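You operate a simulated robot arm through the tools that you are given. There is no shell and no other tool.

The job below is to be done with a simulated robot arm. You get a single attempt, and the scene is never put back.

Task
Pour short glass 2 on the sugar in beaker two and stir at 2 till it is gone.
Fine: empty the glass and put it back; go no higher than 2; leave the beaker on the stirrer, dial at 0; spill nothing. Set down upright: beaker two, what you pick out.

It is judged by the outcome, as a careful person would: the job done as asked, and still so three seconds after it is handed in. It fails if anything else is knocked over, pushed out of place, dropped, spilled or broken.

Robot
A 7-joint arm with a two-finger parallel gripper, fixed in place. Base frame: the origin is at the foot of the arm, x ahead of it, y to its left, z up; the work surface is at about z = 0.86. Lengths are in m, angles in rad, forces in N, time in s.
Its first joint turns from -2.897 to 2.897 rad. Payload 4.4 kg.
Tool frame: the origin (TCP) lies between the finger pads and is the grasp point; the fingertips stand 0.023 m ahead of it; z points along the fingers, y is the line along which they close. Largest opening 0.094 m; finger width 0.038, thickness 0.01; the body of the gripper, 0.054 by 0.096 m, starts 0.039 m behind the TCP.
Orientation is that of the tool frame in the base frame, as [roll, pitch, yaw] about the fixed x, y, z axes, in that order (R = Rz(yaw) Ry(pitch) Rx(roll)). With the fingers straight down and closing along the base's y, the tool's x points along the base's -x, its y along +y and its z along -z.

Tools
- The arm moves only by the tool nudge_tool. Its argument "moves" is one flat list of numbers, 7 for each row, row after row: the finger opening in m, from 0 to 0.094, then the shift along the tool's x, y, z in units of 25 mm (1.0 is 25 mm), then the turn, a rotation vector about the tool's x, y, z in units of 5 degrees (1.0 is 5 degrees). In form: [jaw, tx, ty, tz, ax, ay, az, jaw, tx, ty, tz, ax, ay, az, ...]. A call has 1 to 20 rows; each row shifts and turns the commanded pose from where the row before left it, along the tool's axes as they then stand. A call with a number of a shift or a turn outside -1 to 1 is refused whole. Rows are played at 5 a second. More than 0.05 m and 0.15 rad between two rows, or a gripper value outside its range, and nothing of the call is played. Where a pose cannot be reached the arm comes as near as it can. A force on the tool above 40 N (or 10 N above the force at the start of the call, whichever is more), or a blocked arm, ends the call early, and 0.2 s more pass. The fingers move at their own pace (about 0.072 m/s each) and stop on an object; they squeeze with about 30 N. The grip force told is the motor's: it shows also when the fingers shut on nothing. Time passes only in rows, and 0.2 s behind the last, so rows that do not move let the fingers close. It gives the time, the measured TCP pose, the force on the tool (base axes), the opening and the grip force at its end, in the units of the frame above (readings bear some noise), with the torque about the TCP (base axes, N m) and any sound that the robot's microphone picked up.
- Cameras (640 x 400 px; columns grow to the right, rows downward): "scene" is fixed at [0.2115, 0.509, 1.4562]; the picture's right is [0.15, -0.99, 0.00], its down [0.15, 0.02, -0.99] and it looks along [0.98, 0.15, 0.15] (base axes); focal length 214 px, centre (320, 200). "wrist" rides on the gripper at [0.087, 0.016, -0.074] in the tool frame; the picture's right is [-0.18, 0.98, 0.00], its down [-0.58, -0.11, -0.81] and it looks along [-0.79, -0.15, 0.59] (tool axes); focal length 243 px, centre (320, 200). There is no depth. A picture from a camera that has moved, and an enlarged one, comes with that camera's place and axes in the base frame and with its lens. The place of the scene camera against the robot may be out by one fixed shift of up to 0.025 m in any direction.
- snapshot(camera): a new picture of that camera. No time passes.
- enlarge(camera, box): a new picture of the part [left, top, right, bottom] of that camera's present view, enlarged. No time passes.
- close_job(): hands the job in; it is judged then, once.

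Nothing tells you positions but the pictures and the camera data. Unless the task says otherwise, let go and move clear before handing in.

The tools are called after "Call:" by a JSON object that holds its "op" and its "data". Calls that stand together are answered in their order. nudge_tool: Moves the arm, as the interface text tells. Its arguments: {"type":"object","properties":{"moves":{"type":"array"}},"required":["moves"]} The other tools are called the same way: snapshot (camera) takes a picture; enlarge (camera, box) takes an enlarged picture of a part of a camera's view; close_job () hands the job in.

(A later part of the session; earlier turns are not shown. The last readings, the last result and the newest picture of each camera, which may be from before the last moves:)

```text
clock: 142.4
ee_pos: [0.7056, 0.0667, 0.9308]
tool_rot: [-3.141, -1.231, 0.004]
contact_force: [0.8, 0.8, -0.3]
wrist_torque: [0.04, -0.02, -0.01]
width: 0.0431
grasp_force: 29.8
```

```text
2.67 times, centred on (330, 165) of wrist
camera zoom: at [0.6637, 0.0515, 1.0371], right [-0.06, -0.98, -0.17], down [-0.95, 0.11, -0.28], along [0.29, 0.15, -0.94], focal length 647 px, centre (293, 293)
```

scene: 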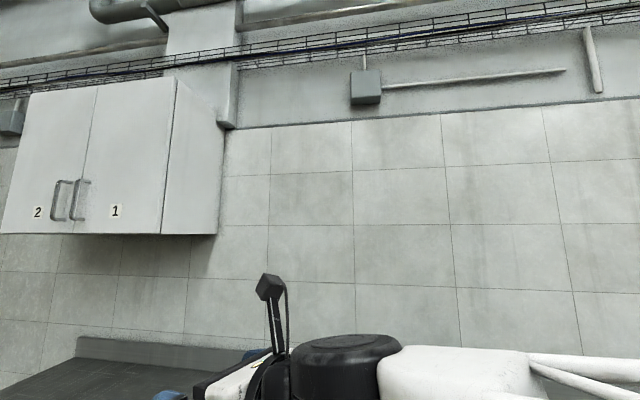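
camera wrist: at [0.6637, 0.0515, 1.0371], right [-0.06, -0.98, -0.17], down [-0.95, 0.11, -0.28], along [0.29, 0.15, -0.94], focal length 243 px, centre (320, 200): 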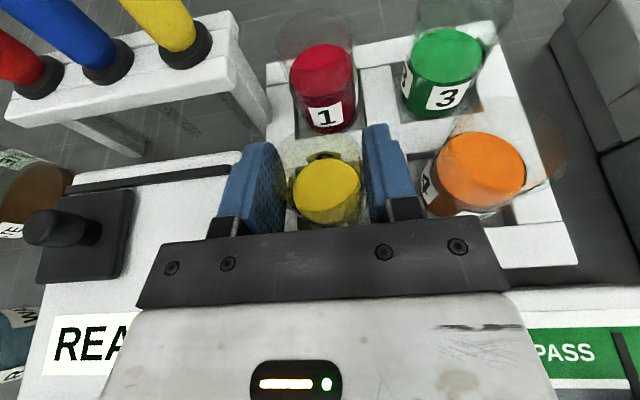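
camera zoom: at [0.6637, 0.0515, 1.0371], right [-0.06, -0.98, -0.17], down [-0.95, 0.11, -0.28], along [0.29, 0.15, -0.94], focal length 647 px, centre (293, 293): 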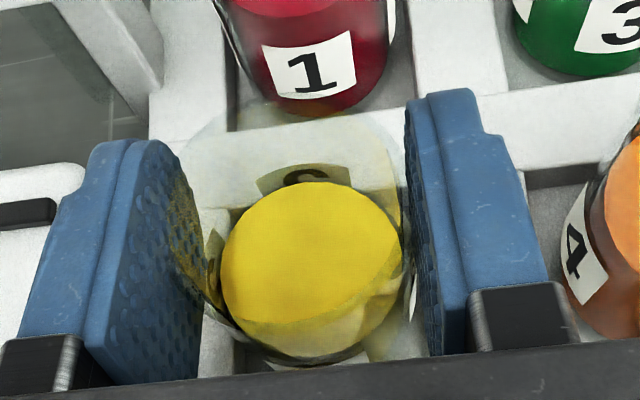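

Glass 2 is held, 43 mm wide, at TCP (0.7056, 0.0667, 0.9308). The fingers sit close to the rim, so I'll set it down on the bench where beaker 2 stood and regrip lower for a clean pour. Lifting first.

Call:
{"op": "nudge_tool", "data": {"moves": [0.02, 0.3, 0, -0.106, 0, 0, 0, 0.02, 0.6, 0, -0.212, 0, 0, 0, 0.02, 0.8, 0, -0.283, 0, 0, 0, 0.02, 0.8, 0, -0.283, 0, 0, 0, 0.02, 0.8, 0, -0.283, 0, 0, 0, 0.02, 0.8, 0, -0.283, 0, 0, 0, 0.02, 0.5, 0, -0.177, 0, 0, 0, 0.02, 0.2, 0, -0.07, 0, 0, 0]}}

Call:
{"op": "snapshot", "data": {"camera": "wrist"}}

```text
clock: 144.2
ee_pos: [0.7051, 0.0681, 1.0584]
tool_rot: [-3.141, -1.228, 0.003]
contact_force: [0.7, -0.5, -1.1]
wrist_torque: [0.02, 0.01, -0.03]
width: 0.0431
grasp_force: 29.5
```

```text
taken
camera wrist: at [0.6634, 0.0518, 1.1647], right [-0.06, -0.98, -0.17], down [-0.95, 0.11, -0.28], along [0.29, 0.15, -0.94], focal length 243 px, centre (320, 200)
```

wrist: 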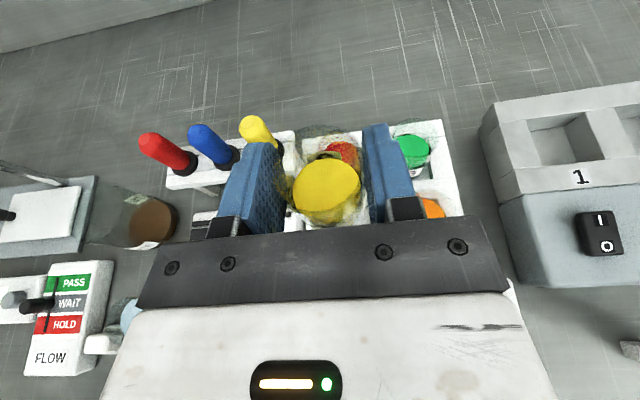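

The glass is out of the rack and held steady. Carrying it back and to the left at an even pace.

Call:
{"op": "nudge_tool", "data": {"moves": [0.02, -0.1, 0, -0.283, 0, 0, 0, 0.02, -0.2, 0, -0.566, 0, 0, 0, 0.02, -0.267, 0, -0.754, 0, 0, 0, 0.02, -0.267, 0, -0.754, 0, 0, 0, 0.02, -0.267, 0, -0.754, 0, 0, 0, 0.02, -0.267, 0, -0.754, 0, 0, 0, 0.02, -0.267, 0, -0.754, 0, 0, 0, 0.02, -0.267, 0, -0.754, 0, 0, 0, 0.02, -0.267, 0, -0.754, 0, 0, 0, 0.02, -0.2, 0, -0.566, 0, 0, 0, 0.02, -0.1, 0, -0.283, 0, 0, 0]}}

Call:
{"op": "nudge_tool", "data": {"moves": [0.02, 0, -0.3, 0, 0, 0, 0, 0.02, 0, -0.6, 0, 0, 0, 0, 0.02, 0, -0.8, 0, 0, 0, 0, 0.02, 0, -0.9, 0, 0, 0, 0, 0.02, 0, -0.9, 0, 0, 0, 0, 0.02, 0, -0.9, 0, 0, 0, 0, 0.02, 0, -0.9, 0, 0, 0, 0, 0.02, 0, -0.9, 0, 0, 0, 0, 0.02, 0, -0.9, 0, 0, 0, 0, 0.02, 0, -0.9, 0, 0, 0, 0, 0.02, 0, -0.9, 0, 0, 0, 0, 0.02, 0, -0.9, 0, 0, 0, 0, 0.02, 0, -0.9, 0, 0, 0, 0, 0.02, 0, -0.9, 0, 0, 0, 0, 0.02, 0, -0.9, 0, 0, 0, 0, 0.02, 0, -0.9, 0, 0, 0, 0, 0.02, 0, -0.9, 0, 0, 0, 0, 0.02, 0, -0.6, 0, 0, 0, 0, 0.02, 0, -0.3, 0, 0, 0, 0]}}

Call:
{"op": "nudge_tool", "data": {"moves": [0.02, 0.03, -0.494, 0.074, 0.862, 0, -0.307, 0.02, 0.03, -0.494, 0.074, 0.862, 0, -0.307, 0.02, 0.03, -0.494, 0.074, 0.862, 0, -0.307, 0.02, 0.03, -0.494, 0.074, 0.862, 0, -0.307, 0.02, 0.076, -0.446, 0.214, 0.862, 0, -0.307, 0.02, 0.076, -0.446, 0.214, 0.862, 0, -0.307, 0.02, 0.076, -0.446, 0.214, 0.862, 0, -0.307, 0.02, 0.076, -0.446, 0.214, 0.862, 0, -0.307]}}

Call:
{"op": "snapshot", "data": {"camera": "wrist"}}

```text
clock: 146.6
ee_pos: [0.5189, 0.0658, 1.0586]
tool_rot: [-3.141, -1.228, 0.002]
contact_force: [-0.6, 0.3, -1.2]
wrist_torque: [0.03, 0.05, -0.03]
width: 0.0431
grasp_force: 29.9
```

```text
clock: 150.6
ee_pos: [0.5175, 0.4464, 1.0567]
tool_rot: [3.14, -1.228, 0.004]
contact_force: [0.2, 0.2, -1.6]
wrist_torque: [0.02, 0.02, 0.0]
width: 0.0434
grasp_force: 29.8
```

```text
clock: 152.4
ee_pos: [0.5211, 0.5457, 1.0594]
tool_rot: [-3.141, -1.23, 0.643]
contact_force: [-1.3, 0.5, -1.7]
wrist_torque: [0.03, -0.01, -0.01]
width: 0.0432
grasp_force: 30.0
```

```text
taken
camera wrist: at [0.4978, 0.5092, 1.165], right [0.54, -0.82, -0.17], down [-0.83, -0.49, -0.28], along [0.14, 0.29, -0.94], focal length 243 px, centre (320, 200)
```

wrist: 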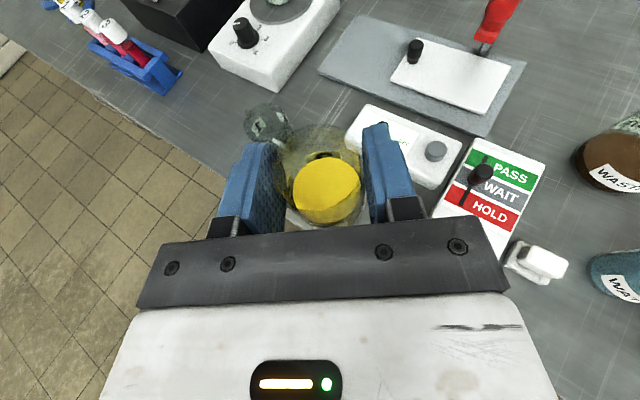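

Continuing to above the spot where beaker 2 stood.

Call:
{"op": "nudge_tool", "data": {"moves": [0.02, 0.131, -0.353, 0.368, 0, 0, 0, 0.02, 0.21, -0.565, 0.588, 0, 0, 0, 0.02, 0.262, -0.706, 0.735, 0, 0, 0, 0.02, 0.262, -0.706, 0.735, 0, 0, 0, 0.02, 0.262, -0.706, 0.735, 0, 0, 0, 0.02, 0.262, -0.706, 0.735, 0, 0, 0, 0.02, 0.262, -0.706, 0.735, 0, 0, 0, 0.02, 0.262, -0.706, 0.735, 0, 0, 0, 0.02, 0.262, -0.706, 0.735, 0, 0, 0, 0.02, 0.262, -0.706, 0.735, 0, 0, 0, 0.02, 0.21, -0.565, 0.588, 0, 0, 0, 0.02, 0.105, -0.282, 0.294, 0, 0, 0]}}

Call:
{"op": "nudge_tool", "data": {"moves": [0.02, -0.4, 0, 0.142, 0, 0, 0, 0.02, -0.8, 0, 0.284, 0, 0, 0, 0.02, -0.8, 0, 0.284, 0, 0, 0, 0.02, -0.8, 0, 0.284, 0, 0, 0, 0.02, -0.8, 0, 0.284, 0, 0, 0, 0.02, -0.4, 0, 0.142, 0, 0, 0]}}

Call:
{"op": "snapshot", "data": {"camera": "wrist"}}

```text
clock: 155.0
ee_pos: [0.5749, 0.8161, 1.0596]
tool_rot: [-3.14, -1.228, 0.641]
contact_force: [0.0, -0.3, -1.4]
wrist_torque: [-0.02, -0.01, 0.01]
width: 0.0432
grasp_force: 30.1
```

```text
clock: 156.4
ee_pos: [0.5746, 0.8162, 0.9524]
tool_rot: [-3.14, -1.23, 0.641]
contact_force: [0.0, 0.9, -1.0]
wrist_torque: [-0.02, 0.02, 0.01]
width: 0.0432
grasp_force: 30.6
```

```text
taken
camera wrist: at [0.551, 0.78, 1.0589], right [0.54, -0.82, -0.17], down [-0.83, -0.48, -0.28], along [0.15, 0.29, -0.94], focal length 243 px, centre (320, 200)
```

wrist: 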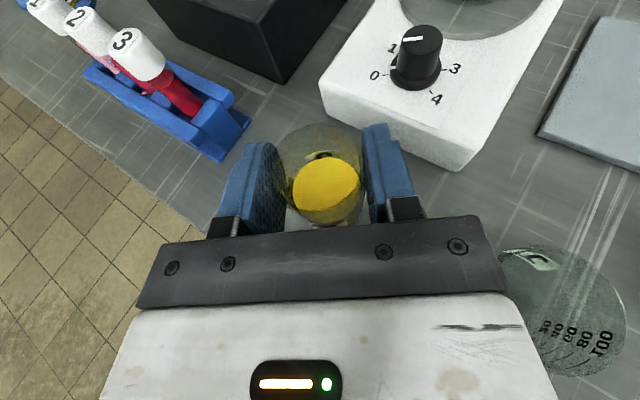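

Lowering to the bench in small steps, watching for contact.

Call:
{"op": "nudge_tool", "data": {"moves": [0.02, -0.4, 0, 0.142, 0, 0, 0, 0.02, -0.28, 0, 0.1, 0, 0, 0]}}

Call:
{"op": "nudge_tool", "data": {"moves": [0.02, -0.08, 0, 0.028, 0, 0, 0, 0.02, 0, 0, 0, 0, 0, 0]}}

Call:
{"op": "nudge_tool", "data": {"moves": [0.02, -0.08, 0, 0.028, 0, 0, 0, 0.02, 0, 0, 0, 0, 0, 0]}}

```text
clock: 157.0
ee_pos: [0.5743, 0.818, 0.9345]
tool_rot: [3.141, -1.229, 0.641]
contact_force: [-0.9, 0.3, -0.9]
wrist_torque: [0.02, -0.02, -0.01]
width: 0.0434
grasp_force: 29.6
```

```text
clock: 157.6
ee_pos: [0.5735, 0.8167, 0.9322]
tool_rot: [3.141, -1.229, 0.641]
contact_force: [-0.4, 0.2, -1.3]
wrist_torque: [0.01, 0.0, -0.01]
width: 0.0432
grasp_force: 29.9
```

```text
clock: 158.2
ee_pos: [0.5751, 0.817, 0.9313]
tool_rot: [-3.141, -1.229, 0.641]
contact_force: [0.7, 0.0, -1.1]
wrist_torque: [0.0, 0.0, -0.01]
width: 0.0434
grasp_force: 30.0
```

Call:
{"op": "nudge_tool", "data": {"moves": [0.02, -0.08, 0, 0.028, 0, 0, 0, 0.02, 0, 0, 0, 0, 0, 0]}}

Call:
{"op": "nudge_tool", "data": {"moves": [0.02, -0.08, 0, 0.028, 0, 0, 0, 0.02, 0, 0, 0, 0, 0, 0]}}

Call:
{"op": "nudge_tool", "data": {"moves": [0.02, -0.08, 0, 0.028, 0, 0, 0, 0.02, 0, 0, 0, 0, 0, 0]}}

```text
clock: 158.8
ee_pos: [0.5748, 0.8168, 0.9296]
tool_rot: [3.141, -1.23, 0.642]
contact_force: [0.9, -0.5, -2.4]
wrist_torque: [-0.05, -0.01, -0.02]
width: 0.0432
grasp_force: 29.8
```

```text
clock: 159.4
ee_pos: [0.5752, 0.8174, 0.9269]
tool_rot: [-3.141, -1.231, 0.64]
contact_force: [-0.4, -0.4, -0.2]
wrist_torque: [-0.02, -0.01, -0.02]
width: 0.0429
grasp_force: 29.5
```

```text
clock: 160.0
ee_pos: [0.5751, 0.8172, 0.9251]
tool_rot: [-3.141, -1.23, 0.643]
contact_force: [-0.3, -0.6, -1.1]
wrist_torque: [0.01, 0.0, 0.03]
width: 0.0431
grasp_force: 30.0
```

Call:
{"op": "nudge_tool", "data": {"moves": [0.02, -0.08, 0, 0.028, 0, 0, 0, 0.02, 0, 0, 0, 0, 0, 0]}}

Call:
{"op": "nudge_tool", "data": {"moves": [0.02, -0.08, 0, 0.028, 0, 0, 0, 0.02, 0, 0, 0, 0, 0, 0]}}

Call:
{"op": "snapshot", "data": {"camera": "wrist"}}

Call:
{"op": "enlarge", "data": {"camera": "wrist", "box": [230, 90, 430, 240]}}

```text
clock: 160.6
ee_pos: [0.5747, 0.817, 0.9244]
tool_rot: [-3.14, -1.232, 0.637]
contact_force: [-1.1, -0.9, 14.5]
wrist_torque: [-0.15, 0.15, 0.05]
width: 0.0432
grasp_force: 30.2
```

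```text
clock: 161.2
ee_pos: [0.5761, 0.8177, 0.9226]
tool_rot: [-3.138, -1.232, 0.637]
contact_force: [1.6, 6.3, 23.1]
wrist_torque: [0.33, -0.19, 0.0]
width: 0.0435
grasp_force: 30.0
```

```text
taken
camera wrist: at [0.5511, 0.7803, 1.0286], right [0.54, -0.82, -0.17], down [-0.83, -0.48, -0.28], along [0.15, 0.3, -0.94], focal length 243 px, centre (320, 200)
```

wrist: 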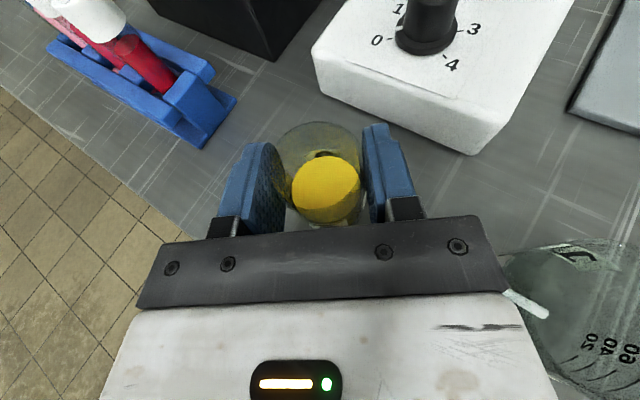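

```text
2.67 times, centred on (330, 165) of wrist
camera zoom: at [0.5511, 0.7803, 1.0286], right [0.54, -0.82, -0.17], down [-0.83, -0.48, -0.28], along [0.15, 0.3, -0.94], focal length 647 px, centre (293, 293)
```

zoom: 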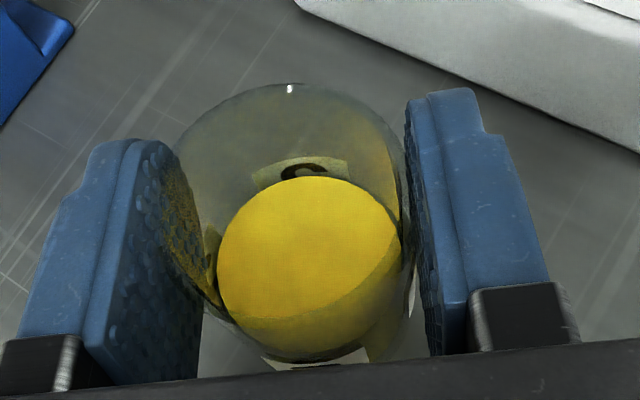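

It's standing on the bench (contact at TCP z of about 0.925). The rim is only about 2 cm above the grip, so the regrip is worthwhile. Releasing, lowering 3 cm and gripping lower.

Call:
{"op": "nudge_tool", "data": {"moves": [0.02, 0.1, 0, -0.035, 0, 0, 0, 0.02, 0, 0, 0, 0, 0, 0, 0.05, 0, 0, 0, 0, 0, 0, 0.06, 0, 0, 0, 0, 0, 0, 0.062, 0, 0, 0, 0, 0, 0, 0.062, 0, 0, 0, 0, 0, 0]}}

Call:
{"op": "snapshot", "data": {"camera": "wrist"}}

```text
clock: 162.6
ee_pos: [0.5751, 0.8166, 0.9233]
tool_rot: [3.141, -1.23, 0.642]
contact_force: [0.5, -0.7, -0.6]
wrist_torque: [0.02, 0.03, -0.02]
width: 0.0619
grasp_force: 0.0
```

```text
taken
camera wrist: at [0.5512, 0.78, 1.0295], right [0.54, -0.82, -0.17], down [-0.83, -0.48, -0.28], along [0.14, 0.29, -0.94], focal length 243 px, centre (320, 200)
```

wrist: 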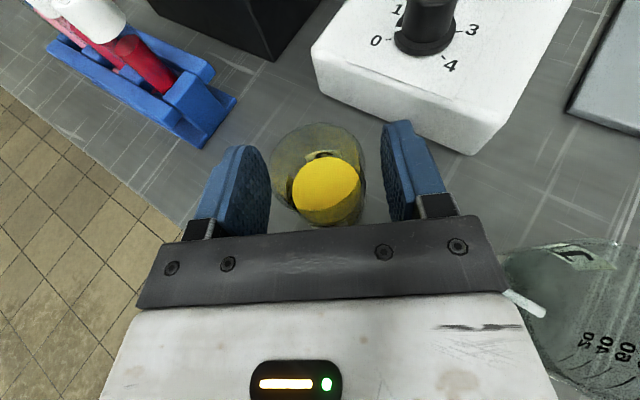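

Call:
{"op": "nudge_tool", "data": {"moves": [0.062, -0.528, 0, 0.188, 0, 0, 0, 0.062, -0.528, 0, 0.188, 0, 0, 0]}}

Call:
{"op": "nudge_tool", "data": {"moves": [0.02, 0, 0, 0, 0, 0, 0, 0.02, 0, 0, 0, 0, 0, 0, 0.02, 0, 0, 0, 0, 0, 0, 0.02, 0, 0, 0, 0, 0, 0]}}

Call:
{"op": "enlarge", "data": {"camera": "wrist", "box": [230, 70, 430, 240]}}

```text
clock: 163.2
ee_pos: [0.5755, 0.8168, 0.8944]
tool_rot: [-3.14, -1.231, 0.644]
contact_force: [-0.2, 0.2, 0.8]
wrist_torque: [-0.01, 0.02, 0.0]
width: 0.062
grasp_force: 0.1
```

```text
clock: 164.2
ee_pos: [0.5751, 0.817, 0.8941]
tool_rot: [-3.14, -1.23, 0.64]
contact_force: [0.3, 0.7, 0.1]
wrist_torque: [0.02, -0.02, 0.02]
width: 0.0434
grasp_force: 29.8
```

```text
2.35 times, centred on (330, 155) of wrist
camera zoom: at [0.5513, 0.78, 1.0013], right [0.54, -0.82, -0.17], down [-0.83, -0.48, -0.28], along [0.15, 0.29, -0.94], focal length 571 px, centre (296, 306)
```

zoom: 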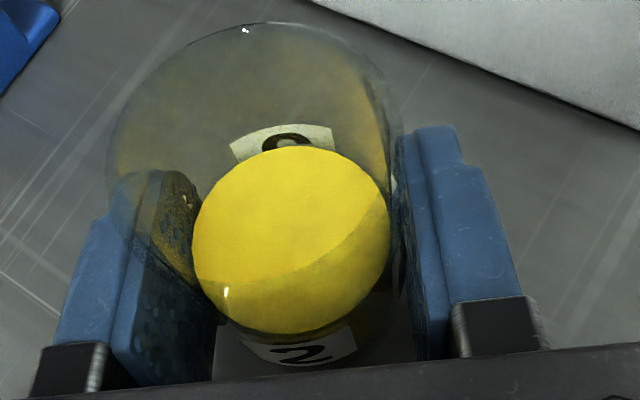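

The low grip leaves the rim well clear of the fingers. Lifting straight up, then carrying it to just right of the beaker for the pour.

Call:
{"op": "nudge_tool", "data": {"moves": [0.02, 0.377, 0, -0.134, 0, 0, 0, 0.02, 0.754, 0, -0.268, 0, 0, 0, 0.02, 0.754, 0, -0.268, 0, 0, 0, 0.02, 0.754, 0, -0.268, 0, 0, 0, 0.02, 0.754, 0, -0.268, 0, 0, 0, 0.02, 0.754, 0, -0.268, 0, 0, 0, 0.02, 0.754, 0, -0.268, 0, 0, 0, 0.02, 0.754, 0, -0.268, 0, 0, 0, 0.02, 0.754, 0, -0.268, 0, 0, 0, 0.02, 0.283, 0, -0.1, 0, 0, 0]}}

Call:
{"op": "nudge_tool", "data": {"moves": [0.02, 0.099, 0.306, 0.277, 0, 0, 0, 0.02, 0.158, 0.49, 0.442, 0, 0, 0, 0.02, 0.197, 0.612, 0.553, 0, 0, 0, 0.02, 0.197, 0.612, 0.553, 0, 0, 0, 0.02, 0.197, 0.612, 0.553, 0, 0, 0, 0.02, 0.197, 0.612, 0.553, 0, 0, 0, 0.02, 0.197, 0.612, 0.553, 0, 0, 0, 0.02, 0.197, 0.612, 0.553, 0, 0, 0, 0.02, 0.197, 0.612, 0.553, 0, 0, 0, 0.02, 0.197, 0.612, 0.553, 0, 0, 0, 0.02, 0.197, 0.612, 0.553, 0, 0, 0, 0.02, 0.158, 0.49, 0.442, 0, 0, 0, 0.02, 0.079, 0.245, 0.221, 0, 0, 0]}}

Call:
{"op": "snapshot", "data": {"camera": "wrist"}}

Call:
{"op": "snapshot", "data": {"camera": "scene"}}

```text
clock: 166.4
ee_pos: [0.5767, 0.8163, 1.0735]
tool_rot: [-3.141, -1.232, 0.64]
contact_force: [-0.6, -0.2, -1.9]
wrist_torque: [0.02, 0.01, 0.03]
width: 0.0433
grasp_force: 30.0
```

```text
clock: 169.2
ee_pos: [0.816, 0.7766, 1.0733]
tool_rot: [3.141, -1.231, 0.642]
contact_force: [-0.6, -0.2, -0.6]
wrist_torque: [-0.02, 0.0, -0.01]
width: 0.0431
grasp_force: 29.8
```

```text
taken
camera wrist: at [0.7917, 0.7401, 1.1797], right [0.54, -0.82, -0.17], down [-0.83, -0.48, -0.28], along [0.15, 0.29, -0.94], focal length 243 px, centre (320, 200)
```

wrist: 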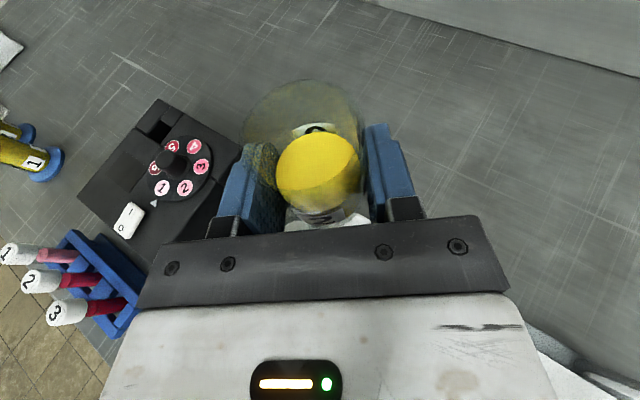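

```text
taken
```

scene: 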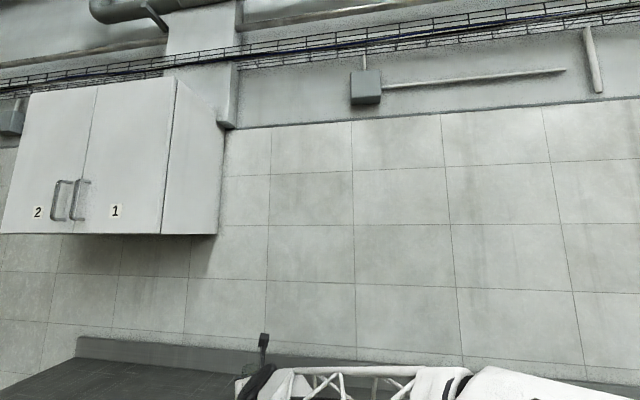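

In position at the pour start, right of the beaker. Lowering to pour height and tilting to about 55°, which should be just before it flows.

Call:
{"op": "nudge_tool", "data": {"moves": [0.02, -0.348, -0.04, 0.124, 0, 0, 0, 0.02, -0.697, -0.04, 0.248, 0, 0, 0, 0.02, -0.348, 0, 0.124, 0, 0, 0, 0.02, 0, 0, 0, 0, 0, 0]}}

Call:
{"op": "nudge_tool", "data": {"moves": [0.02, 0, 0, 0, 0, 0, -0.5, 0.02, 0, 0, 0, 0, 0, -0.8, 0.02, 0, 0, 0, 0, 0, -0.8, 0.02, 0, 0, 0, 0, 0, -0.8, 0.02, 0, 0, 0, 0, 0, -0.8, 0.02, 0, 0, 0, 0, 0, -0.8, 0.02, 0, 0, 0, 0, 0, -0.8, 0.02, 0, 0, 0, 0, 0, -0.8, 0.02, 0, 0, 0, 0, 0, -0.8, 0.02, 0, 0, 0, 0, 0, -0.8, 0.02, 0, 0, 0, 0, 0, -0.8, 0.02, 0, 0, 0, 0, 0, -0.8, 0.02, 0, 0, 0, 0, 0, -0.8, 0.02, 0, 0, 0, 0, 0, -0.4]}}

Call:
{"op": "snapshot", "data": {"camera": "wrist"}}

```text
clock: 170.2
ee_pos: [0.8137, 0.7783, 1.0361]
tool_rot: [3.141, -1.232, 0.643]
contact_force: [-0.5, 0.1, -1.1]
wrist_torque: [0.0, 0.0, -0.01]
width: 0.0431
grasp_force: 29.8
```

```text
clock: 173.2
ee_pos: [0.8146, 0.779, 1.036]
tool_rot: [1.991, -0.611, 1.963]
contact_force: [0.0, 0.1, -0.9]
wrist_torque: [0.02, 0.0, -0.02]
width: 0.0433
grasp_force: 30.1
```

```text
taken
camera wrist: at [0.7399, 0.7974, 1.1234], right [0.62, -0.46, 0.63], down [-0.49, -0.86, -0.15], along [0.61, -0.22, -0.76], focal length 243 px, centre (320, 200)
```

wrist: 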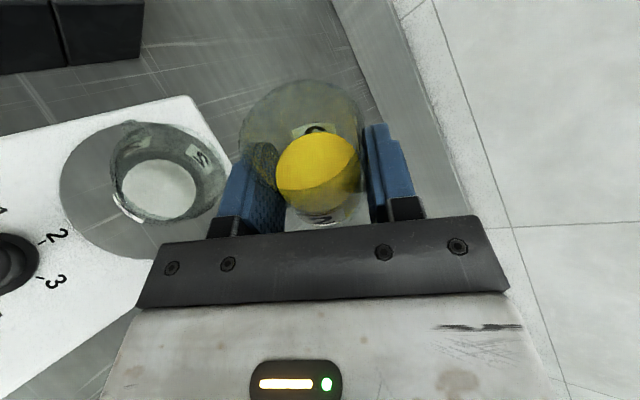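

The tilt is fine and the beaker shows on the left under the rim. Now I'll tilt slowly through the flow range.

Call:
{"op": "nudge_tool", "data": {"moves": [0.02, 0, 0, 0, 0, 0, -0.3, 0.02, 0, 0, 0, 0, 0, -0.3, 0.02, 0, 0, 0, 0, 0, -0.3, 0.02, 0, 0, 0, 0, 0, -0.3, 0.02, 0, 0, 0, 0, 0, -0.3, 0.02, 0.008, 0, 0.01, 0, 0, -0.3, 0.02, 0.008, 0, 0.01, 0, 0, -0.3, 0.02, 0.008, 0, 0.01, 0, 0, -0.3]}}

Call:
{"op": "snapshot", "data": {"camera": "wrist"}}

Call:
{"op": "enlarge", "data": {"camera": "wrist", "box": [60, 70, 400, 240]}}

```text
clock: 175.0
ee_pos: [0.814, 0.7789, 1.0363]
tool_rot: [1.946, -0.418, 2.054]
contact_force: [0.0, 0.2, -1.9]
wrist_torque: [0.02, 0.02, -0.01]
width: 0.0433
grasp_force: 30.1
```

```text
taken
camera wrist: at [0.729, 0.8052, 1.1104], right [0.57, -0.31, 0.76], down [-0.42, -0.91, -0.06], along [0.71, -0.28, -0.65], focal length 243 px, centre (320, 200)
```

wrist: 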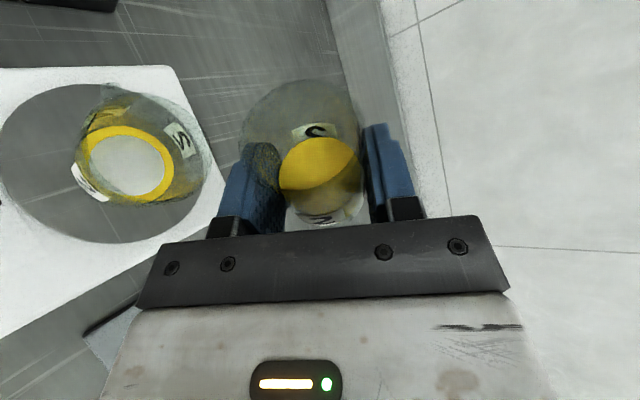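

```text
1.88 times, centred on (230, 155) of wrist
camera zoom: at [0.729, 0.8052, 1.1104], right [0.57, -0.31, 0.76], down [-0.42, -0.91, -0.06], along [0.71, -0.28, -0.65], focal length 457 px, centre (489, 285)
```

zoom: 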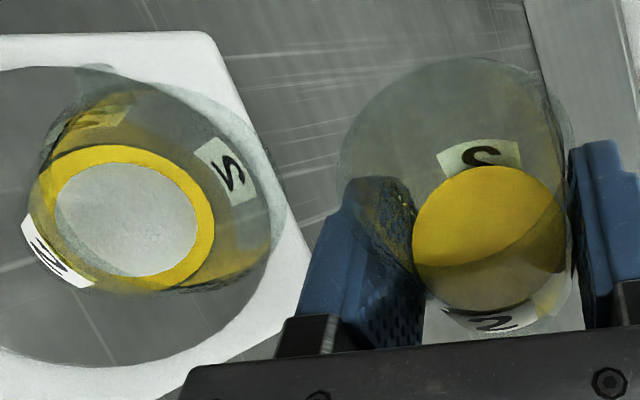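

It's working: yellow liquid is collecting in the beaker round the sugar, and nothing shows outside. Continuing slowly.

Call:
{"op": "nudge_tool", "data": {"moves": [0.02, 0.008, 0, 0.01, 0, 0, -0.3, 0.02, 0.008, 0, 0.01, 0, 0, -0.3, 0.02, 0.008, 0, 0.01, 0, 0, -0.3, 0.02, 0.008, 0, 0.01, 0, 0, -0.3, 0.02, 0.008, 0, 0.01, 0, 0, -0.3, 0.02, 0.008, 0, 0.01, 0, 0, -0.3, 0.02, 0.008, 0, 0.01, 0, 0, -0.3, 0.02, 0.008, 0, 0.01, 0, 0, -0.3]}}

Call:
{"op": "enlarge", "data": {"camera": "wrist", "box": [40, 60, 400, 240]}}

Call:
{"op": "nudge_tool", "data": {"moves": [0.02, 0.008, 0, 0.01, 0, 0, -0.3, 0.02, 0.008, 0, 0.01, 0, 0, -0.3, 0.02, 0.008, 0, 0.01, 0, 0, -0.3, 0.02, 0.008, 0, 0.01, 0, 0, -0.3, 0.02, 0.008, 0, 0.01, 0, 0, -0.3, 0.02, 0.008, 0, 0.01, 0, 0, -0.3, 0.02, 0.008, 0, 0.01, 0, 0, -0.3, 0.02, 0.008, 0, 0.01, 0, 0, -0.3, 0.02, 0.008, 0, 0.01, 0, 0, -0.3]}}

Call:
{"op": "enlarge", "data": {"camera": "wrist", "box": [40, 60, 400, 240]}}

```text
clock: 176.8
ee_pos: [0.8155, 0.7823, 1.0373]
tool_rot: [1.921, -0.223, 2.133]
contact_force: [0.0, 0.3, -1.7]
wrist_torque: [-0.02, 0.02, 0.02]
width: 0.0432
grasp_force: 29.6
```

```text
1.78 times, centred on (220, 150) of wrist
camera zoom: at [0.7196, 0.8117, 1.0952], right [0.49, -0.14, 0.86], down [-0.35, -0.94, 0.04], along [0.8, -0.32, -0.51], focal length 431 px, centre (498, 289)
```

zoom: 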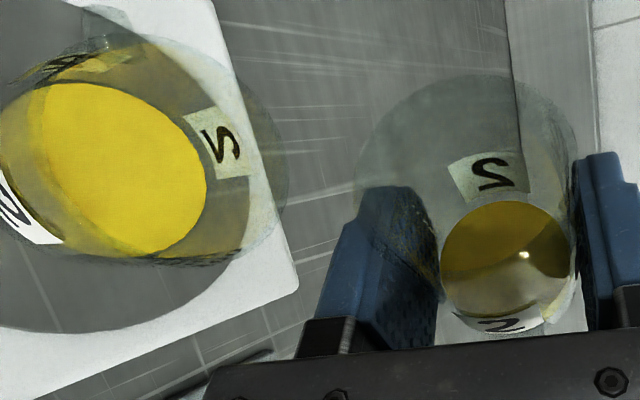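

```text
clock: 178.8
ee_pos: [0.8151, 0.7838, 1.036]
tool_rot: [1.911, 0.0, 2.213]
contact_force: [-0.4, 0.7, -1.4]
wrist_torque: [0.01, 0.0, -0.02]
width: 0.0433
grasp_force: 30.0
```

```text
1.78 times, centred on (220, 150) of wrist
camera zoom: at [0.7109, 0.8153, 1.0765], right [0.37, 0.05, 0.93], down [-0.29, -0.94, 0.17], along [0.88, -0.33, -0.34], focal length 431 px, centre (498, 289)
```

zoom: 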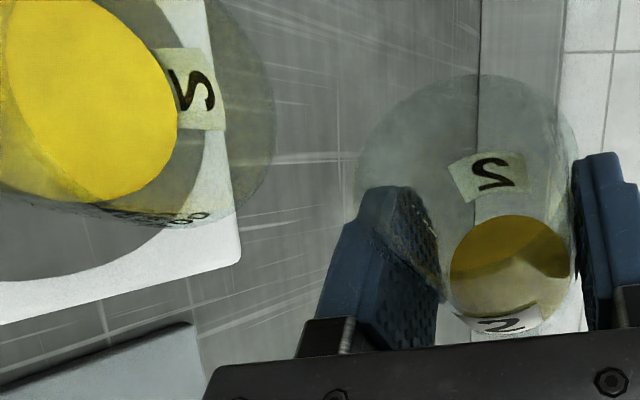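

The liquid covers the sugar and little is left in the glass. Tilting on past horizontal, rising a little and tracking the beaker centre, to empty it.

Call:
{"op": "nudge_tool", "data": {"moves": [0.02, 0.045, 0.06, -0.0135, 0, 0, -0.5, 0.02, 0.045, 0.06, -0.0135, 0, 0, -0.5, 0.02, 0.045, 0.06, -0.0135, 0, 0, -0.5, 0.02, 0.045, 0.06, -0.0135, 0, 0, -0.5, 0.02, 0.034, 0.067, -0.0135, 0, 0, -0.5, 0.02, 0.034, 0.067, -0.0135, 0, 0, -0.5, 0.02, 0.034, 0.067, -0.0135, 0, 0, -0.5, 0.02, 0.034, 0.067, -0.0135, 0, 0, -0.5]}}

Call:
{"op": "snapshot", "data": {"camera": "wrist"}}

Call:
{"op": "nudge_tool", "data": {"moves": [0.02, 0.0216, 0.072, -0.0135, 0, 0, -0.5, 0.02, 0.0216, 0.072, -0.0135, 0, 0, -0.5, 0.02, 0.0216, 0.072, -0.0135, 0, 0, -0.5, 0.02, 0.0216, 0.072, -0.0135, 0, 0, -0.5, 0.02, 0.009, 0.0746, -0.0135, 0, 0, -0.5, 0.02, 0.009, 0.0746, -0.0135, 0, 0, -0.5, 0.02, 0.009, 0.0746, -0.0135, 0, 0, -0.5, 0.02, 0.009, 0.0746, -0.0135, 0, 0, -0.5, 0.02, 0, 0, 0, 0, 0, 0, 0.02, 0, 0, 0, 0, 0, 0]}}

Call:
{"op": "snapshot", "data": {"camera": "wrist"}}

Call:
{"op": "enlarge", "data": {"camera": "wrist", "box": [220, 60, 440, 240]}}

```text
clock: 180.6
ee_pos: [0.8099, 0.793, 1.0481]
tool_rot: [1.935, 0.329, 2.334]
contact_force: [0.1, 0.7, -0.2]
wrist_torque: [0.02, 0.02, -0.01]
width: 0.0429
grasp_force: 29.6
```

```text
taken
camera wrist: at [0.6978, 0.8182, 1.0591], right [0.17, 0.33, 0.93], down [-0.23, -0.9, 0.36], along [0.96, -0.28, -0.07], focal length 243 px, centre (320, 200)
```

wrist: 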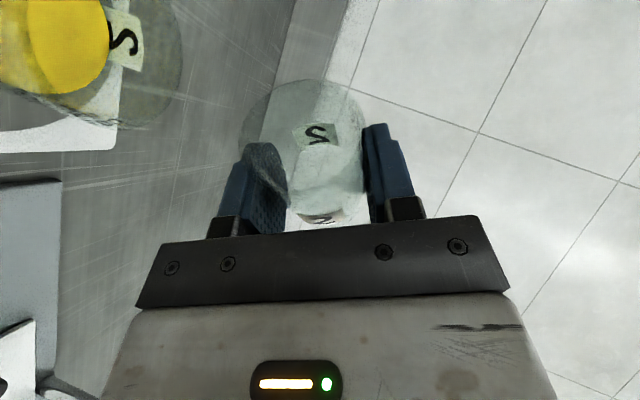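

```text
clock: 182.8
ee_pos: [0.8052, 0.8015, 1.059]
tool_rot: [2.005, 0.65, 2.486]
contact_force: [-0.3, 1.1, 0.7]
wrist_torque: [-0.05, 0.01, -0.01]
width: 0.0428
grasp_force: 30.1
```

```text
taken
camera wrist: at [0.6917, 0.8132, 1.0435], right [-0.06, 0.57, 0.82], down [-0.22, -0.81, 0.54], along [0.97, -0.15, 0.18], focal length 243 px, centre (320, 200)
```

wrist: 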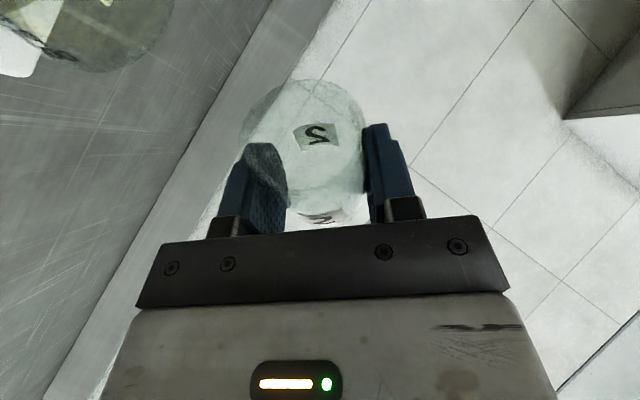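

```text
2.22 times, centred on (330, 150) of wrist
camera zoom: at [0.6917, 0.8132, 1.0435], right [-0.06, 0.57, 0.82], down [-0.22, -0.81, 0.54], along [0.97, -0.15, 0.18], focal length 539 px, centre (298, 311)
```

zoom: 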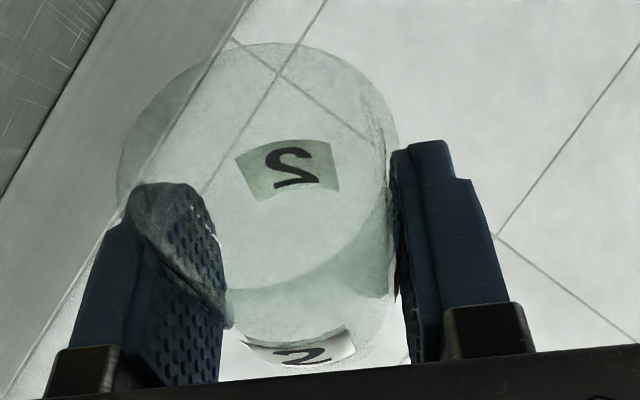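

The glass is empty and everything went into the beaker. Rising a little and rotating it back upright.

Call:
{"op": "nudge_tool", "data": {"moves": [0.02, -0.606, 0.722, -0.334, 0, 0, 0, 0.02, 0, 0, 0, 0, 0, 1, 0.02, 0, 0, 0, 0, 0, 1, 0.02, 0, 0, 0, 0, 0, 1, 0.02, 0, 0, 0, 0, 0, 1, 0.02, 0, 0, 0, 0, 0, 1, 0.02, 0, 0, 0, 0, 0, 1, 0.02, 0, 0, 0, 0, 0, 1, 0.02, 0, 0, 0, 0, 0, 1, 0.02, 0, 0, 0, 0, 0, 1, 0.02, 0, 0, 0, 0, 0, 1, 0.02, 0, 0, 0, 0, 0, 1, 0.02, 0, 0, 0, 0, 0, 1, 0.02, 0, 0, 0, 0, 0, 1]}}

Call:
{"op": "nudge_tool", "data": {"moves": [0.02, 0, 0, 0, 0, 0, 1, 0.02, 0, 0, 0, 0, 0, 1, 0.02, 0, 0, 0, 0, 0, 1, 0.02, 0, 0, 0, 0, 0, 1, 0.02, 0, 0, 0, 0, 0, 1, 0.02, 0, 0, 0, 0, 0, 1, 0.02, 0, 0, 0, 0, 0, 1, 0.02, 0, 0, 0, 0, 0, 1, 0.02, 0, 0, 0, 0, 0, 1, 0.02, 0, 0, 0, 0, 0, 1, 0.02, 0, 0, 0, 0, 0, 1, 0.02, 0, 0, 0, 0, 0, 1, 0.02, 0, 0, 0, 0, 0, 1]}}

Call:
{"op": "snapshot", "data": {"camera": "wrist"}}

```text
clock: 185.8
ee_pos: [0.8059, 0.8005, 1.0853]
tool_rot: [1.944, -0.412, 2.057]
contact_force: [0.2, -0.3, -1.0]
wrist_torque: [-0.03, 0.02, 0.0]
width: 0.043
grasp_force: 30.4
```

```text
clock: 188.6
ee_pos: [0.805, 0.8013, 1.0842]
tool_rot: [-3.136, -1.231, 0.637]
contact_force: [-1.1, 0.9, -0.4]
wrist_torque: [0.01, 0.0, 0.03]
width: 0.0429
grasp_force: 30.3
```

```text
taken
camera wrist: at [0.7824, 0.7647, 1.1914], right [0.54, -0.82, -0.18], down [-0.83, -0.48, -0.28], along [0.14, 0.3, -0.94], focal length 243 px, centre (320, 200)
```

wrist: 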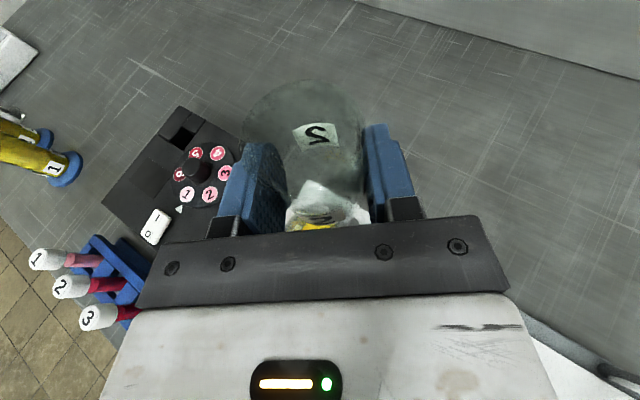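

Carrying the empty glass back to the bench spot for the regrip at the higher position.

Call:
{"op": "nudge_tool", "data": {"moves": [0.02, -0.234, -0.598, -0.658, 0, 0, 0, 0.02, -0.234, -0.598, -0.658, 0, 0, 0, 0.02, -0.234, -0.598, -0.658, 0, 0, 0, 0.02, -0.234, -0.598, -0.658, 0, 0, 0, 0.02, -0.234, -0.598, -0.658, 0, 0, 0, 0.02, -0.234, -0.598, -0.658, 0, 0, 0, 0.02, -0.234, -0.598, -0.658, 0, 0, 0, 0.02, -0.234, -0.598, -0.658, 0, 0, 0, 0.02, -0.234, -0.598, -0.658, 0, 0, 0, 0.02, -0.234, -0.598, -0.658, 0, 0, 0]}}

Call:
{"op": "snapshot", "data": {"camera": "wrist"}}

Call:
{"op": "enlarge", "data": {"camera": "wrist", "box": [360, 0, 560, 150]}}

```text
clock: 190.8
ee_pos: [0.5774, 0.8157, 1.0856]
tool_rot: [3.14, -1.23, 0.643]
contact_force: [0.3, -0.6, 0.1]
wrist_torque: [0.0, 0.02, -0.01]
width: 0.0431
grasp_force: 30.0
```

```text
taken
camera wrist: at [0.5534, 0.779, 1.1913], right [0.54, -0.82, -0.17], down [-0.83, -0.48, -0.28], along [0.15, 0.29, -0.94], focal length 243 px, centre (320, 200)
```

wrist: 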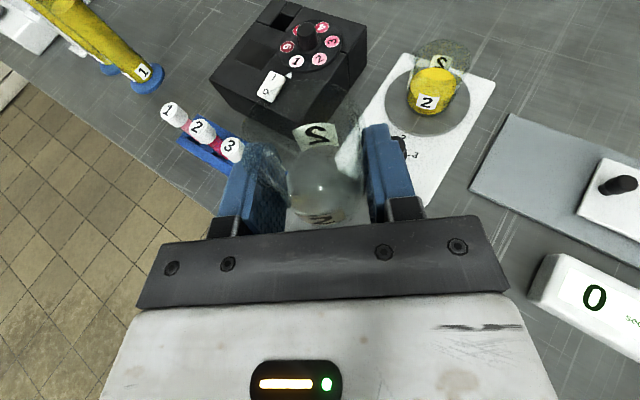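

```text
2.67 times, centred on (460, 75) of wrist
camera zoom: at [0.5534, 0.779, 1.1913], right [0.54, -0.82, -0.17], down [-0.83, -0.48, -0.28], along [0.15, 0.29, -0.94], focal length 647 px, centre (-53, 533)
```

zoom: 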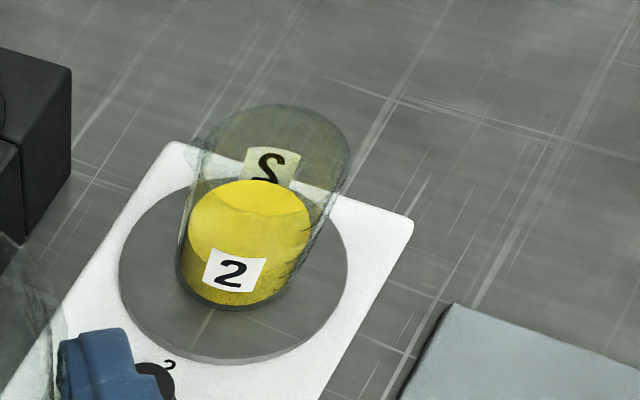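

The beaker is about half full and there's no spill around it. Lowering the empty glass to the bench.

Call:
{"op": "nudge_tool", "data": {"moves": [0.02, -0.8, 0, 0.284, 0, 0, 0, 0.02, -0.8, 0, 0.284, 0, 0, 0, 0.02, -0.8, 0, 0.284, 0, 0, 0, 0.02, -0.8, 0, 0.284, 0, 0, 0, 0.02, -0.8, 0, 0.284, 0, 0, 0, 0.02, -0.8, 0, 0.284, 0, 0, 0, 0.02, -0.8, 0, 0.284, 0, 0, 0, 0.02, -0.8, 0, 0.284, 0, 0, 0, 0.02, -0.45, 0, 0.16, 0, 0, 0, 0.02, 0, 0, 0, 0, 0, 0]}}

Call:
{"op": "nudge_tool", "data": {"moves": [0.02, -0.08, 0, 0.028, 0, 0, 0, 0.02, 0, 0, 0, 0, 0, 0]}}

```text
clock: 193.0
ee_pos: [0.5771, 0.8178, 0.9024]
tool_rot: [-3.141, -1.232, 0.64]
contact_force: [-0.5, -0.7, -0.3]
wrist_torque: [0.0, 0.01, 0.03]
width: 0.0428
grasp_force: 29.6
```

```text
clock: 193.6
ee_pos: [0.5766, 0.8163, 0.8989]
tool_rot: [-3.141, -1.231, 0.639]
contact_force: [1.1, -0.4, -1.3]
wrist_torque: [0.01, -0.01, 0.0]
width: 0.0432
grasp_force: 30.2
```

Call:
{"op": "nudge_tool", "data": {"moves": [0.02, -0.1, 0, 0.035, 0, 0, 0, 0.02, 0, 0, 0, 0, 0, 0]}}

Call:
{"op": "nudge_tool", "data": {"moves": [0.02, -0.06, 0, 0.021, 0, 0, 0, 0.02, 0, 0, 0, 0, 0, 0]}}

Call:
{"op": "nudge_tool", "data": {"moves": [0.02, -0.05, 0, 0.018, 0, 0, 0, 0.02, 0, 0, 0, 0, 0, 0]}}

```text
clock: 194.2
ee_pos: [0.5775, 0.8152, 0.8972]
tool_rot: [-3.141, -1.228, 0.639]
contact_force: [-0.4, -0.8, -0.9]
wrist_torque: [-0.02, -0.03, -0.02]
width: 0.0429
grasp_force: 29.4
```

```text
clock: 194.8
ee_pos: [0.5765, 0.8166, 0.8964]
tool_rot: [3.141, -1.23, 0.641]
contact_force: [0.1, -0.8, 0.1]
wrist_torque: [-0.01, -0.01, 0.01]
width: 0.0427
grasp_force: 30.4
```

```text
clock: 195.4
ee_pos: [0.5767, 0.8165, 0.8959]
tool_rot: [-3.14, -1.23, 0.639]
contact_force: [-0.9, -0.1, 4.4]
wrist_torque: [-0.03, 0.02, 0.0]
width: 0.0431
grasp_force: 29.9
```

Contact. Opening, rising 29 mm and regripping high (as it was in the rack), then lifting.

Call:
{"op": "nudge_tool", "data": {"moves": [0.05, 0, 0, 0, 0, 0, 0, 0.062, 0, 0, 0, 0, 0, 0, 0.062, 0, 0, 0, 0, 0, 0, 0.062, 0.547, 0, -0.194, 0, 0, 0, 0.062, 0.547, 0, -0.194, 0, 0, 0, 0.062, 0, 0, 0, 0, 0, 0]}}

Call:
{"op": "enlarge", "data": {"camera": "wrist", "box": [230, 70, 430, 240]}}

Call:
{"op": "nudge_tool", "data": {"moves": [0.02, 0, 0, 0, 0, 0, 0, 0.02, 0, 0, 0, 0, 0, 0, 0.02, 0, 0, 0, 0, 0, 0, 0.02, 0, 0, 0, 0, 0, 0]}}

Call:
{"op": "enlarge", "data": {"camera": "wrist", "box": [230, 70, 430, 240]}}

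```text
clock: 196.8
ee_pos: [0.5782, 0.8147, 0.9247]
tool_rot: [-3.14, -1.229, 0.642]
contact_force: [0.4, -0.5, -0.1]
wrist_torque: [0.0, -0.01, -0.04]
width: 0.062
grasp_force: 0.0
```

```text
2.35 times, centred on (330, 155) of wrist
camera zoom: at [0.5535, 0.7793, 1.0298], right [0.54, -0.82, -0.17], down [-0.83, -0.48, -0.28], along [0.14, 0.29, -0.94], focal length 571 px, centre (296, 306)
```

zoom: 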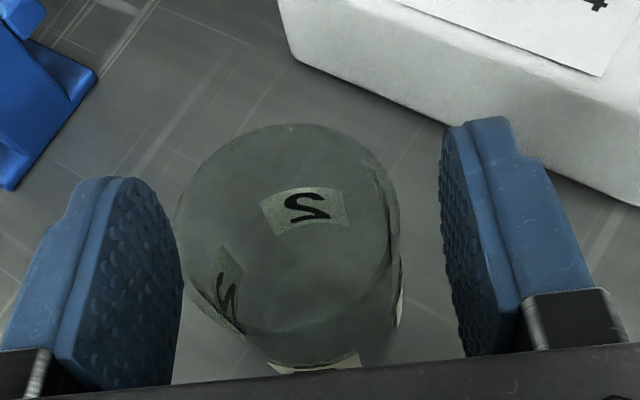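

```text
clock: 197.8
ee_pos: [0.5776, 0.8159, 0.9238]
tool_rot: [-3.141, -1.231, 0.642]
contact_force: [0.0, 0.2, -0.2]
wrist_torque: [0.01, 0.01, -0.03]
width: 0.043
grasp_force: 29.6
```

```text
2.35 times, centred on (330, 155) of wrist
camera zoom: at [0.5536, 0.7793, 1.03], right [0.54, -0.82, -0.17], down [-0.83, -0.48, -0.28], along [0.14, 0.29, -0.94], focal length 571 px, centre (296, 306)
```

zoom: 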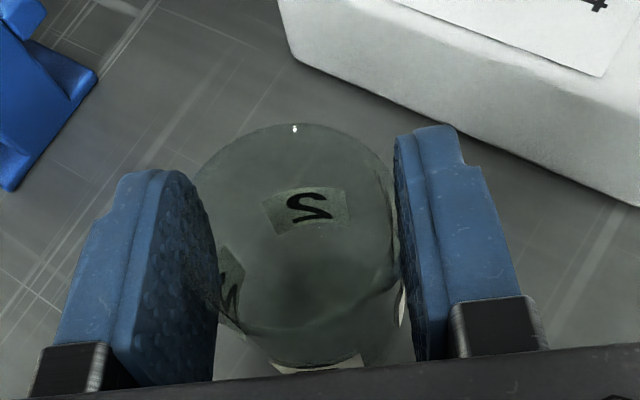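

Now returning the glass to the rack along the reverse route: lift, go back right, and turn to heading 0.

Call:
{"op": "nudge_tool", "data": {"moves": [0.02, 0.754, 0, -0.268, 0, 0, 0, 0.02, 0.942, 0, -0.335, 0, 0, 0, 0.02, 0.942, 0, -0.335, 0, 0, 0, 0.02, 0.942, 0, -0.335, 0, 0, 0, 0.02, 0.942, 0, -0.335, 0, 0, 0, 0.02, 0.566, 0, -0.2, 0, 0, 0]}}

Call:
{"op": "nudge_tool", "data": {"moves": [0.02, -0.275, 0.742, -0.772, 0, 0, 0, 0.02, -0.275, 0.742, -0.772, 0, 0, 0, 0.02, -0.275, 0.742, -0.772, 0, 0, 0, 0.02, -0.275, 0.742, -0.772, 0, 0, 0, 0.02, -0.275, 0.742, -0.772, 0, 0, 0, 0.02, -0.275, 0.742, -0.772, 0, 0, 0, 0.02, -0.275, 0.742, -0.772, 0, 0, 0, 0.02, -0.275, 0.742, -0.772, 0, 0, 0, 0.02, -0.275, 0.742, -0.772, 0, 0, 0, 0.02, -0.275, 0.742, -0.772, 0, 0, 0]}}

Call:
{"op": "nudge_tool", "data": {"moves": [0.02, -0.076, 0.446, -0.214, -0.862, 0, 0.307, 0.02, -0.076, 0.446, -0.214, -0.862, 0, 0.307, 0.02, -0.076, 0.446, -0.214, -0.862, 0, 0.307, 0.02, -0.076, 0.446, -0.214, -0.862, 0, 0.307, 0.02, -0.03, 0.494, -0.074, -0.862, 0, 0.307, 0.02, -0.03, 0.494, -0.074, -0.862, 0, 0.307, 0.02, -0.03, 0.494, -0.074, -0.862, 0, 0.307, 0.02, -0.03, 0.494, -0.074, -0.862, 0, 0.307]}}

```text
clock: 199.2
ee_pos: [0.5769, 0.8183, 1.0572]
tool_rot: [-3.142, -1.228, 0.641]
contact_force: [-0.1, 0.6, -0.8]
wrist_torque: [0.02, -0.01, -0.02]
width: 0.0433
grasp_force: 29.9
```

```text
clock: 201.4
ee_pos: [0.5237, 0.5434, 1.058]
tool_rot: [-3.141, -1.231, 0.64]
contact_force: [0.7, -0.8, -0.6]
wrist_torque: [0.03, 0.02, 0.02]
width: 0.0433
grasp_force: 29.8
```

```text
clock: 203.2
ee_pos: [0.5301, 0.4441, 1.0578]
tool_rot: [3.141, -1.231, 0.003]
contact_force: [0.0, 0.3, -0.8]
wrist_torque: [-0.02, 0.01, 0.01]
width: 0.0427
grasp_force: 29.9
```

Call:
{"op": "nudge_tool", "data": {"moves": [0.02, 0, 0.9435, 0, 0, 0, 0, 0.02, 0, 0.9435, 0, 0, 0, 0, 0.02, 0, 0.9435, 0, 0, 0, 0, 0.02, 0, 0.9435, 0, 0, 0, 0, 0.02, 0, 0.9435, 0, 0, 0, 0, 0.02, 0, 0.9435, 0, 0, 0, 0, 0.02, 0, 0.9435, 0, 0, 0, 0, 0.02, 0, 0.9435, 0, 0, 0, 0, 0.02, 0, 0.9435, 0, 0, 0, 0, 0.02, 0, 0.9435, 0, 0, 0, 0, 0.02, 0, 0.9435, 0, 0, 0, 0, 0.02, 0, 0.9435, 0, 0, 0, 0, 0.02, 0, 0.9435, 0, 0, 0, 0, 0.02, 0, 0.9435, 0, 0, 0, 0, 0.02, 0, 0.9435, 0, 0, 0, 0, 0.02, 0, 0.9435, 0, 0, 0, 0]}}

Call:
{"op": "nudge_tool", "data": {"moves": [0.02, 0.293, 0, 0.827, 0, 0, 0, 0.02, 0.293, 0, 0.827, 0, 0, 0, 0.02, 0.293, 0, 0.827, 0, 0, 0, 0.02, 0.293, 0, 0.827, 0, 0, 0, 0.02, 0.293, 0, 0.827, 0, 0, 0, 0.02, 0.293, 0, 0.827, 0, 0, 0, 0.02, 0.293, 0, 0.827, 0, 0, 0, 0.02, 0.293, 0, 0.827, 0, 0, 0, 0.02, 0, 0, 0, 0, 0, 0]}}

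Call:
{"op": "snapshot", "data": {"camera": "wrist"}}

```text
clock: 206.6
ee_pos: [0.5317, 0.0685, 1.0566]
tool_rot: [-3.139, -1.23, 0.001]
contact_force: [0.0, 0.0, -0.7]
wrist_torque: [0.02, -0.02, 0.03]
width: 0.0429
grasp_force: 29.9
```

```text
clock: 208.6
ee_pos: [0.7076, 0.0692, 1.057]
tool_rot: [-3.14, -1.23, 0.002]
contact_force: [-0.7, 0.2, -1.5]
wrist_torque: [0.01, 0.01, 0.0]
width: 0.0428
grasp_force: 30.1
```

```text
taken
camera wrist: at [0.6652, 0.0527, 1.1628], right [-0.06, -0.98, -0.17], down [-0.95, 0.11, -0.28], along [0.29, 0.15, -0.94], focal length 243 px, centre (320, 200)
```

wrist: 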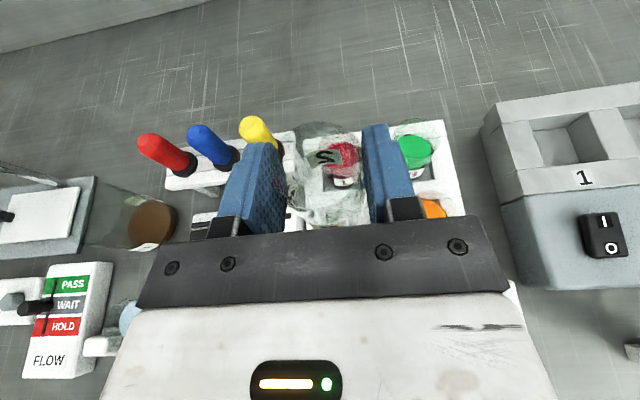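

Call:
{"op": "nudge_tool", "data": {"moves": [0.02, -0.02, 0.07, -0.057, 0, 0, 0, 0.02, 0, 0, 0, 0, 0, 0]}}

Call:
{"op": "nudge_tool", "data": {"moves": [0.02, 0, 0, 0, 0, 0, 0]}}

Call:
{"op": "nudge_tool", "data": {"moves": [0.02, 0, 0, 0, 0, 0, 0]}}

```text
clock: 209.2
ee_pos: [0.7052, 0.0667, 1.0563]
tool_rot: [-3.141, -1.23, 0.004]
contact_force: [0.0, 0.1, 0.2]
wrist_torque: [0.01, 0.05, -0.02]
width: 0.043
grasp_force: 29.9
```

```text
clock: 209.6
ee_pos: [0.7057, 0.066, 1.056]
tool_rot: [-3.141, -1.232, 0.003]
contact_force: [0.1, 0.0, -0.9]
wrist_torque: [0.0, 0.01, 0.02]
width: 0.0431
grasp_force: 29.9
```

```text
clock: 210.0
ee_pos: [0.7038, 0.0661, 1.0571]
tool_rot: [3.141, -1.228, 0.004]
contact_force: [0.3, -0.8, -0.6]
wrist_torque: [-0.02, 0.01, -0.01]
width: 0.0432
grasp_force: 30.4
```

Aligned within about 1 mm. Lowering into the rack slot.

Call:
{"op": "nudge_tool", "data": {"moves": [0.02, -0.754, -0.04, 0.3, 0, 0, 0, 0.02, -0.754, 0, 0.267, 0, 0, 0, 0.02, -0.754, 0, 0.267, 0, 0, 0]}}

Call:
{"op": "snapshot", "data": {"camera": "wrist"}}

Call:
{"op": "nudge_tool", "data": {"moves": [0.02, -0.754, 0, 0.267, 0, 0, 0, 0.02, -0.754, 0, 0.267, 0, 0, 0, 0.02, -0.6, 0, 0.213, 0, 0, 0, 0.02, 0, 0, 0, 0, 0, 0]}}

Call:
{"op": "nudge_tool", "data": {"moves": [0.02, -0.08, 0, 0.028, 0, 0, 0, 0.02, 0, 0, 0, 0, 0, 0]}}

```text
clock: 210.8
ee_pos: [0.7055, 0.0689, 0.9958]
tool_rot: [-3.138, -1.229, 0.003]
contact_force: [-0.4, -1.1, 0.6]
wrist_torque: [0.01, -0.02, 0.02]
width: 0.0431
grasp_force: 30.1
```

```text
taken
camera wrist: at [0.6636, 0.0526, 1.1022], right [-0.06, -0.98, -0.17], down [-0.95, 0.11, -0.28], along [0.29, 0.15, -0.94], focal length 243 px, centre (320, 200)
```

wrist: 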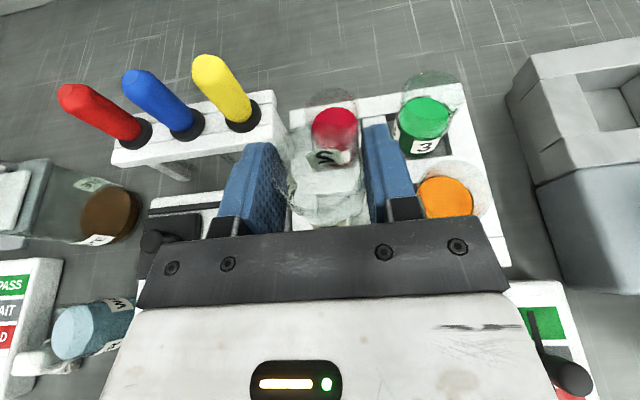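

```text
clock: 211.8
ee_pos: [0.7055, 0.0676, 0.9404]
tool_rot: [-3.14, -1.23, 0.001]
contact_force: [-0.7, -0.5, 0.0]
wrist_torque: [-0.03, 0.0, 0.01]
width: 0.0431
grasp_force: 29.6
```

```text
clock: 212.4
ee_pos: [0.7048, 0.0671, 0.9387]
tool_rot: [3.141, -1.23, 0.003]
contact_force: [-1.4, -0.1, -1.2]
wrist_torque: [0.0, 0.01, 0.03]
width: 0.0431
grasp_force: 29.7
```

Call:
{"op": "nudge_tool", "data": {"moves": [0.02, -0.16, 0, 0.057, 0, 0, 0, 0.02, 0, 0, 0, 0, 0, 0]}}

Call:
{"op": "nudge_tool", "data": {"moves": [0.02, -0.1, 0, 0.035, 0, 0, 0, 0.02, 0, 0, 0, 0, 0, 0]}}

Call:
{"op": "nudge_tool", "data": {"moves": [0.02, -0.06, 0, 0.021, 0, 0, 0, 0.02, 0, 0, 0, 0, 0, 0]}}

```text
clock: 213.0
ee_pos: [0.7057, 0.0685, 0.9337]
tool_rot: [3.141, -1.231, 0.004]
contact_force: [1.3, -0.2, -0.1]
wrist_torque: [0.0, -0.03, 0.02]
width: 0.0428
grasp_force: 30.0
```

```text
clock: 213.6
ee_pos: [0.7059, 0.0675, 0.9302]
tool_rot: [-3.141, -1.228, 0.004]
contact_force: [-0.2, 0.8, -0.9]
wrist_torque: [0.03, 0.02, -0.01]
width: 0.043
grasp_force: 30.2
```

```text
clock: 214.2
ee_pos: [0.7062, 0.0679, 0.9302]
tool_rot: [-3.139, -1.23, 0.001]
contact_force: [-0.6, 0.1, -1.7]
wrist_torque: [-0.02, -0.03, -0.02]
width: 0.0428
grasp_force: 29.7
```

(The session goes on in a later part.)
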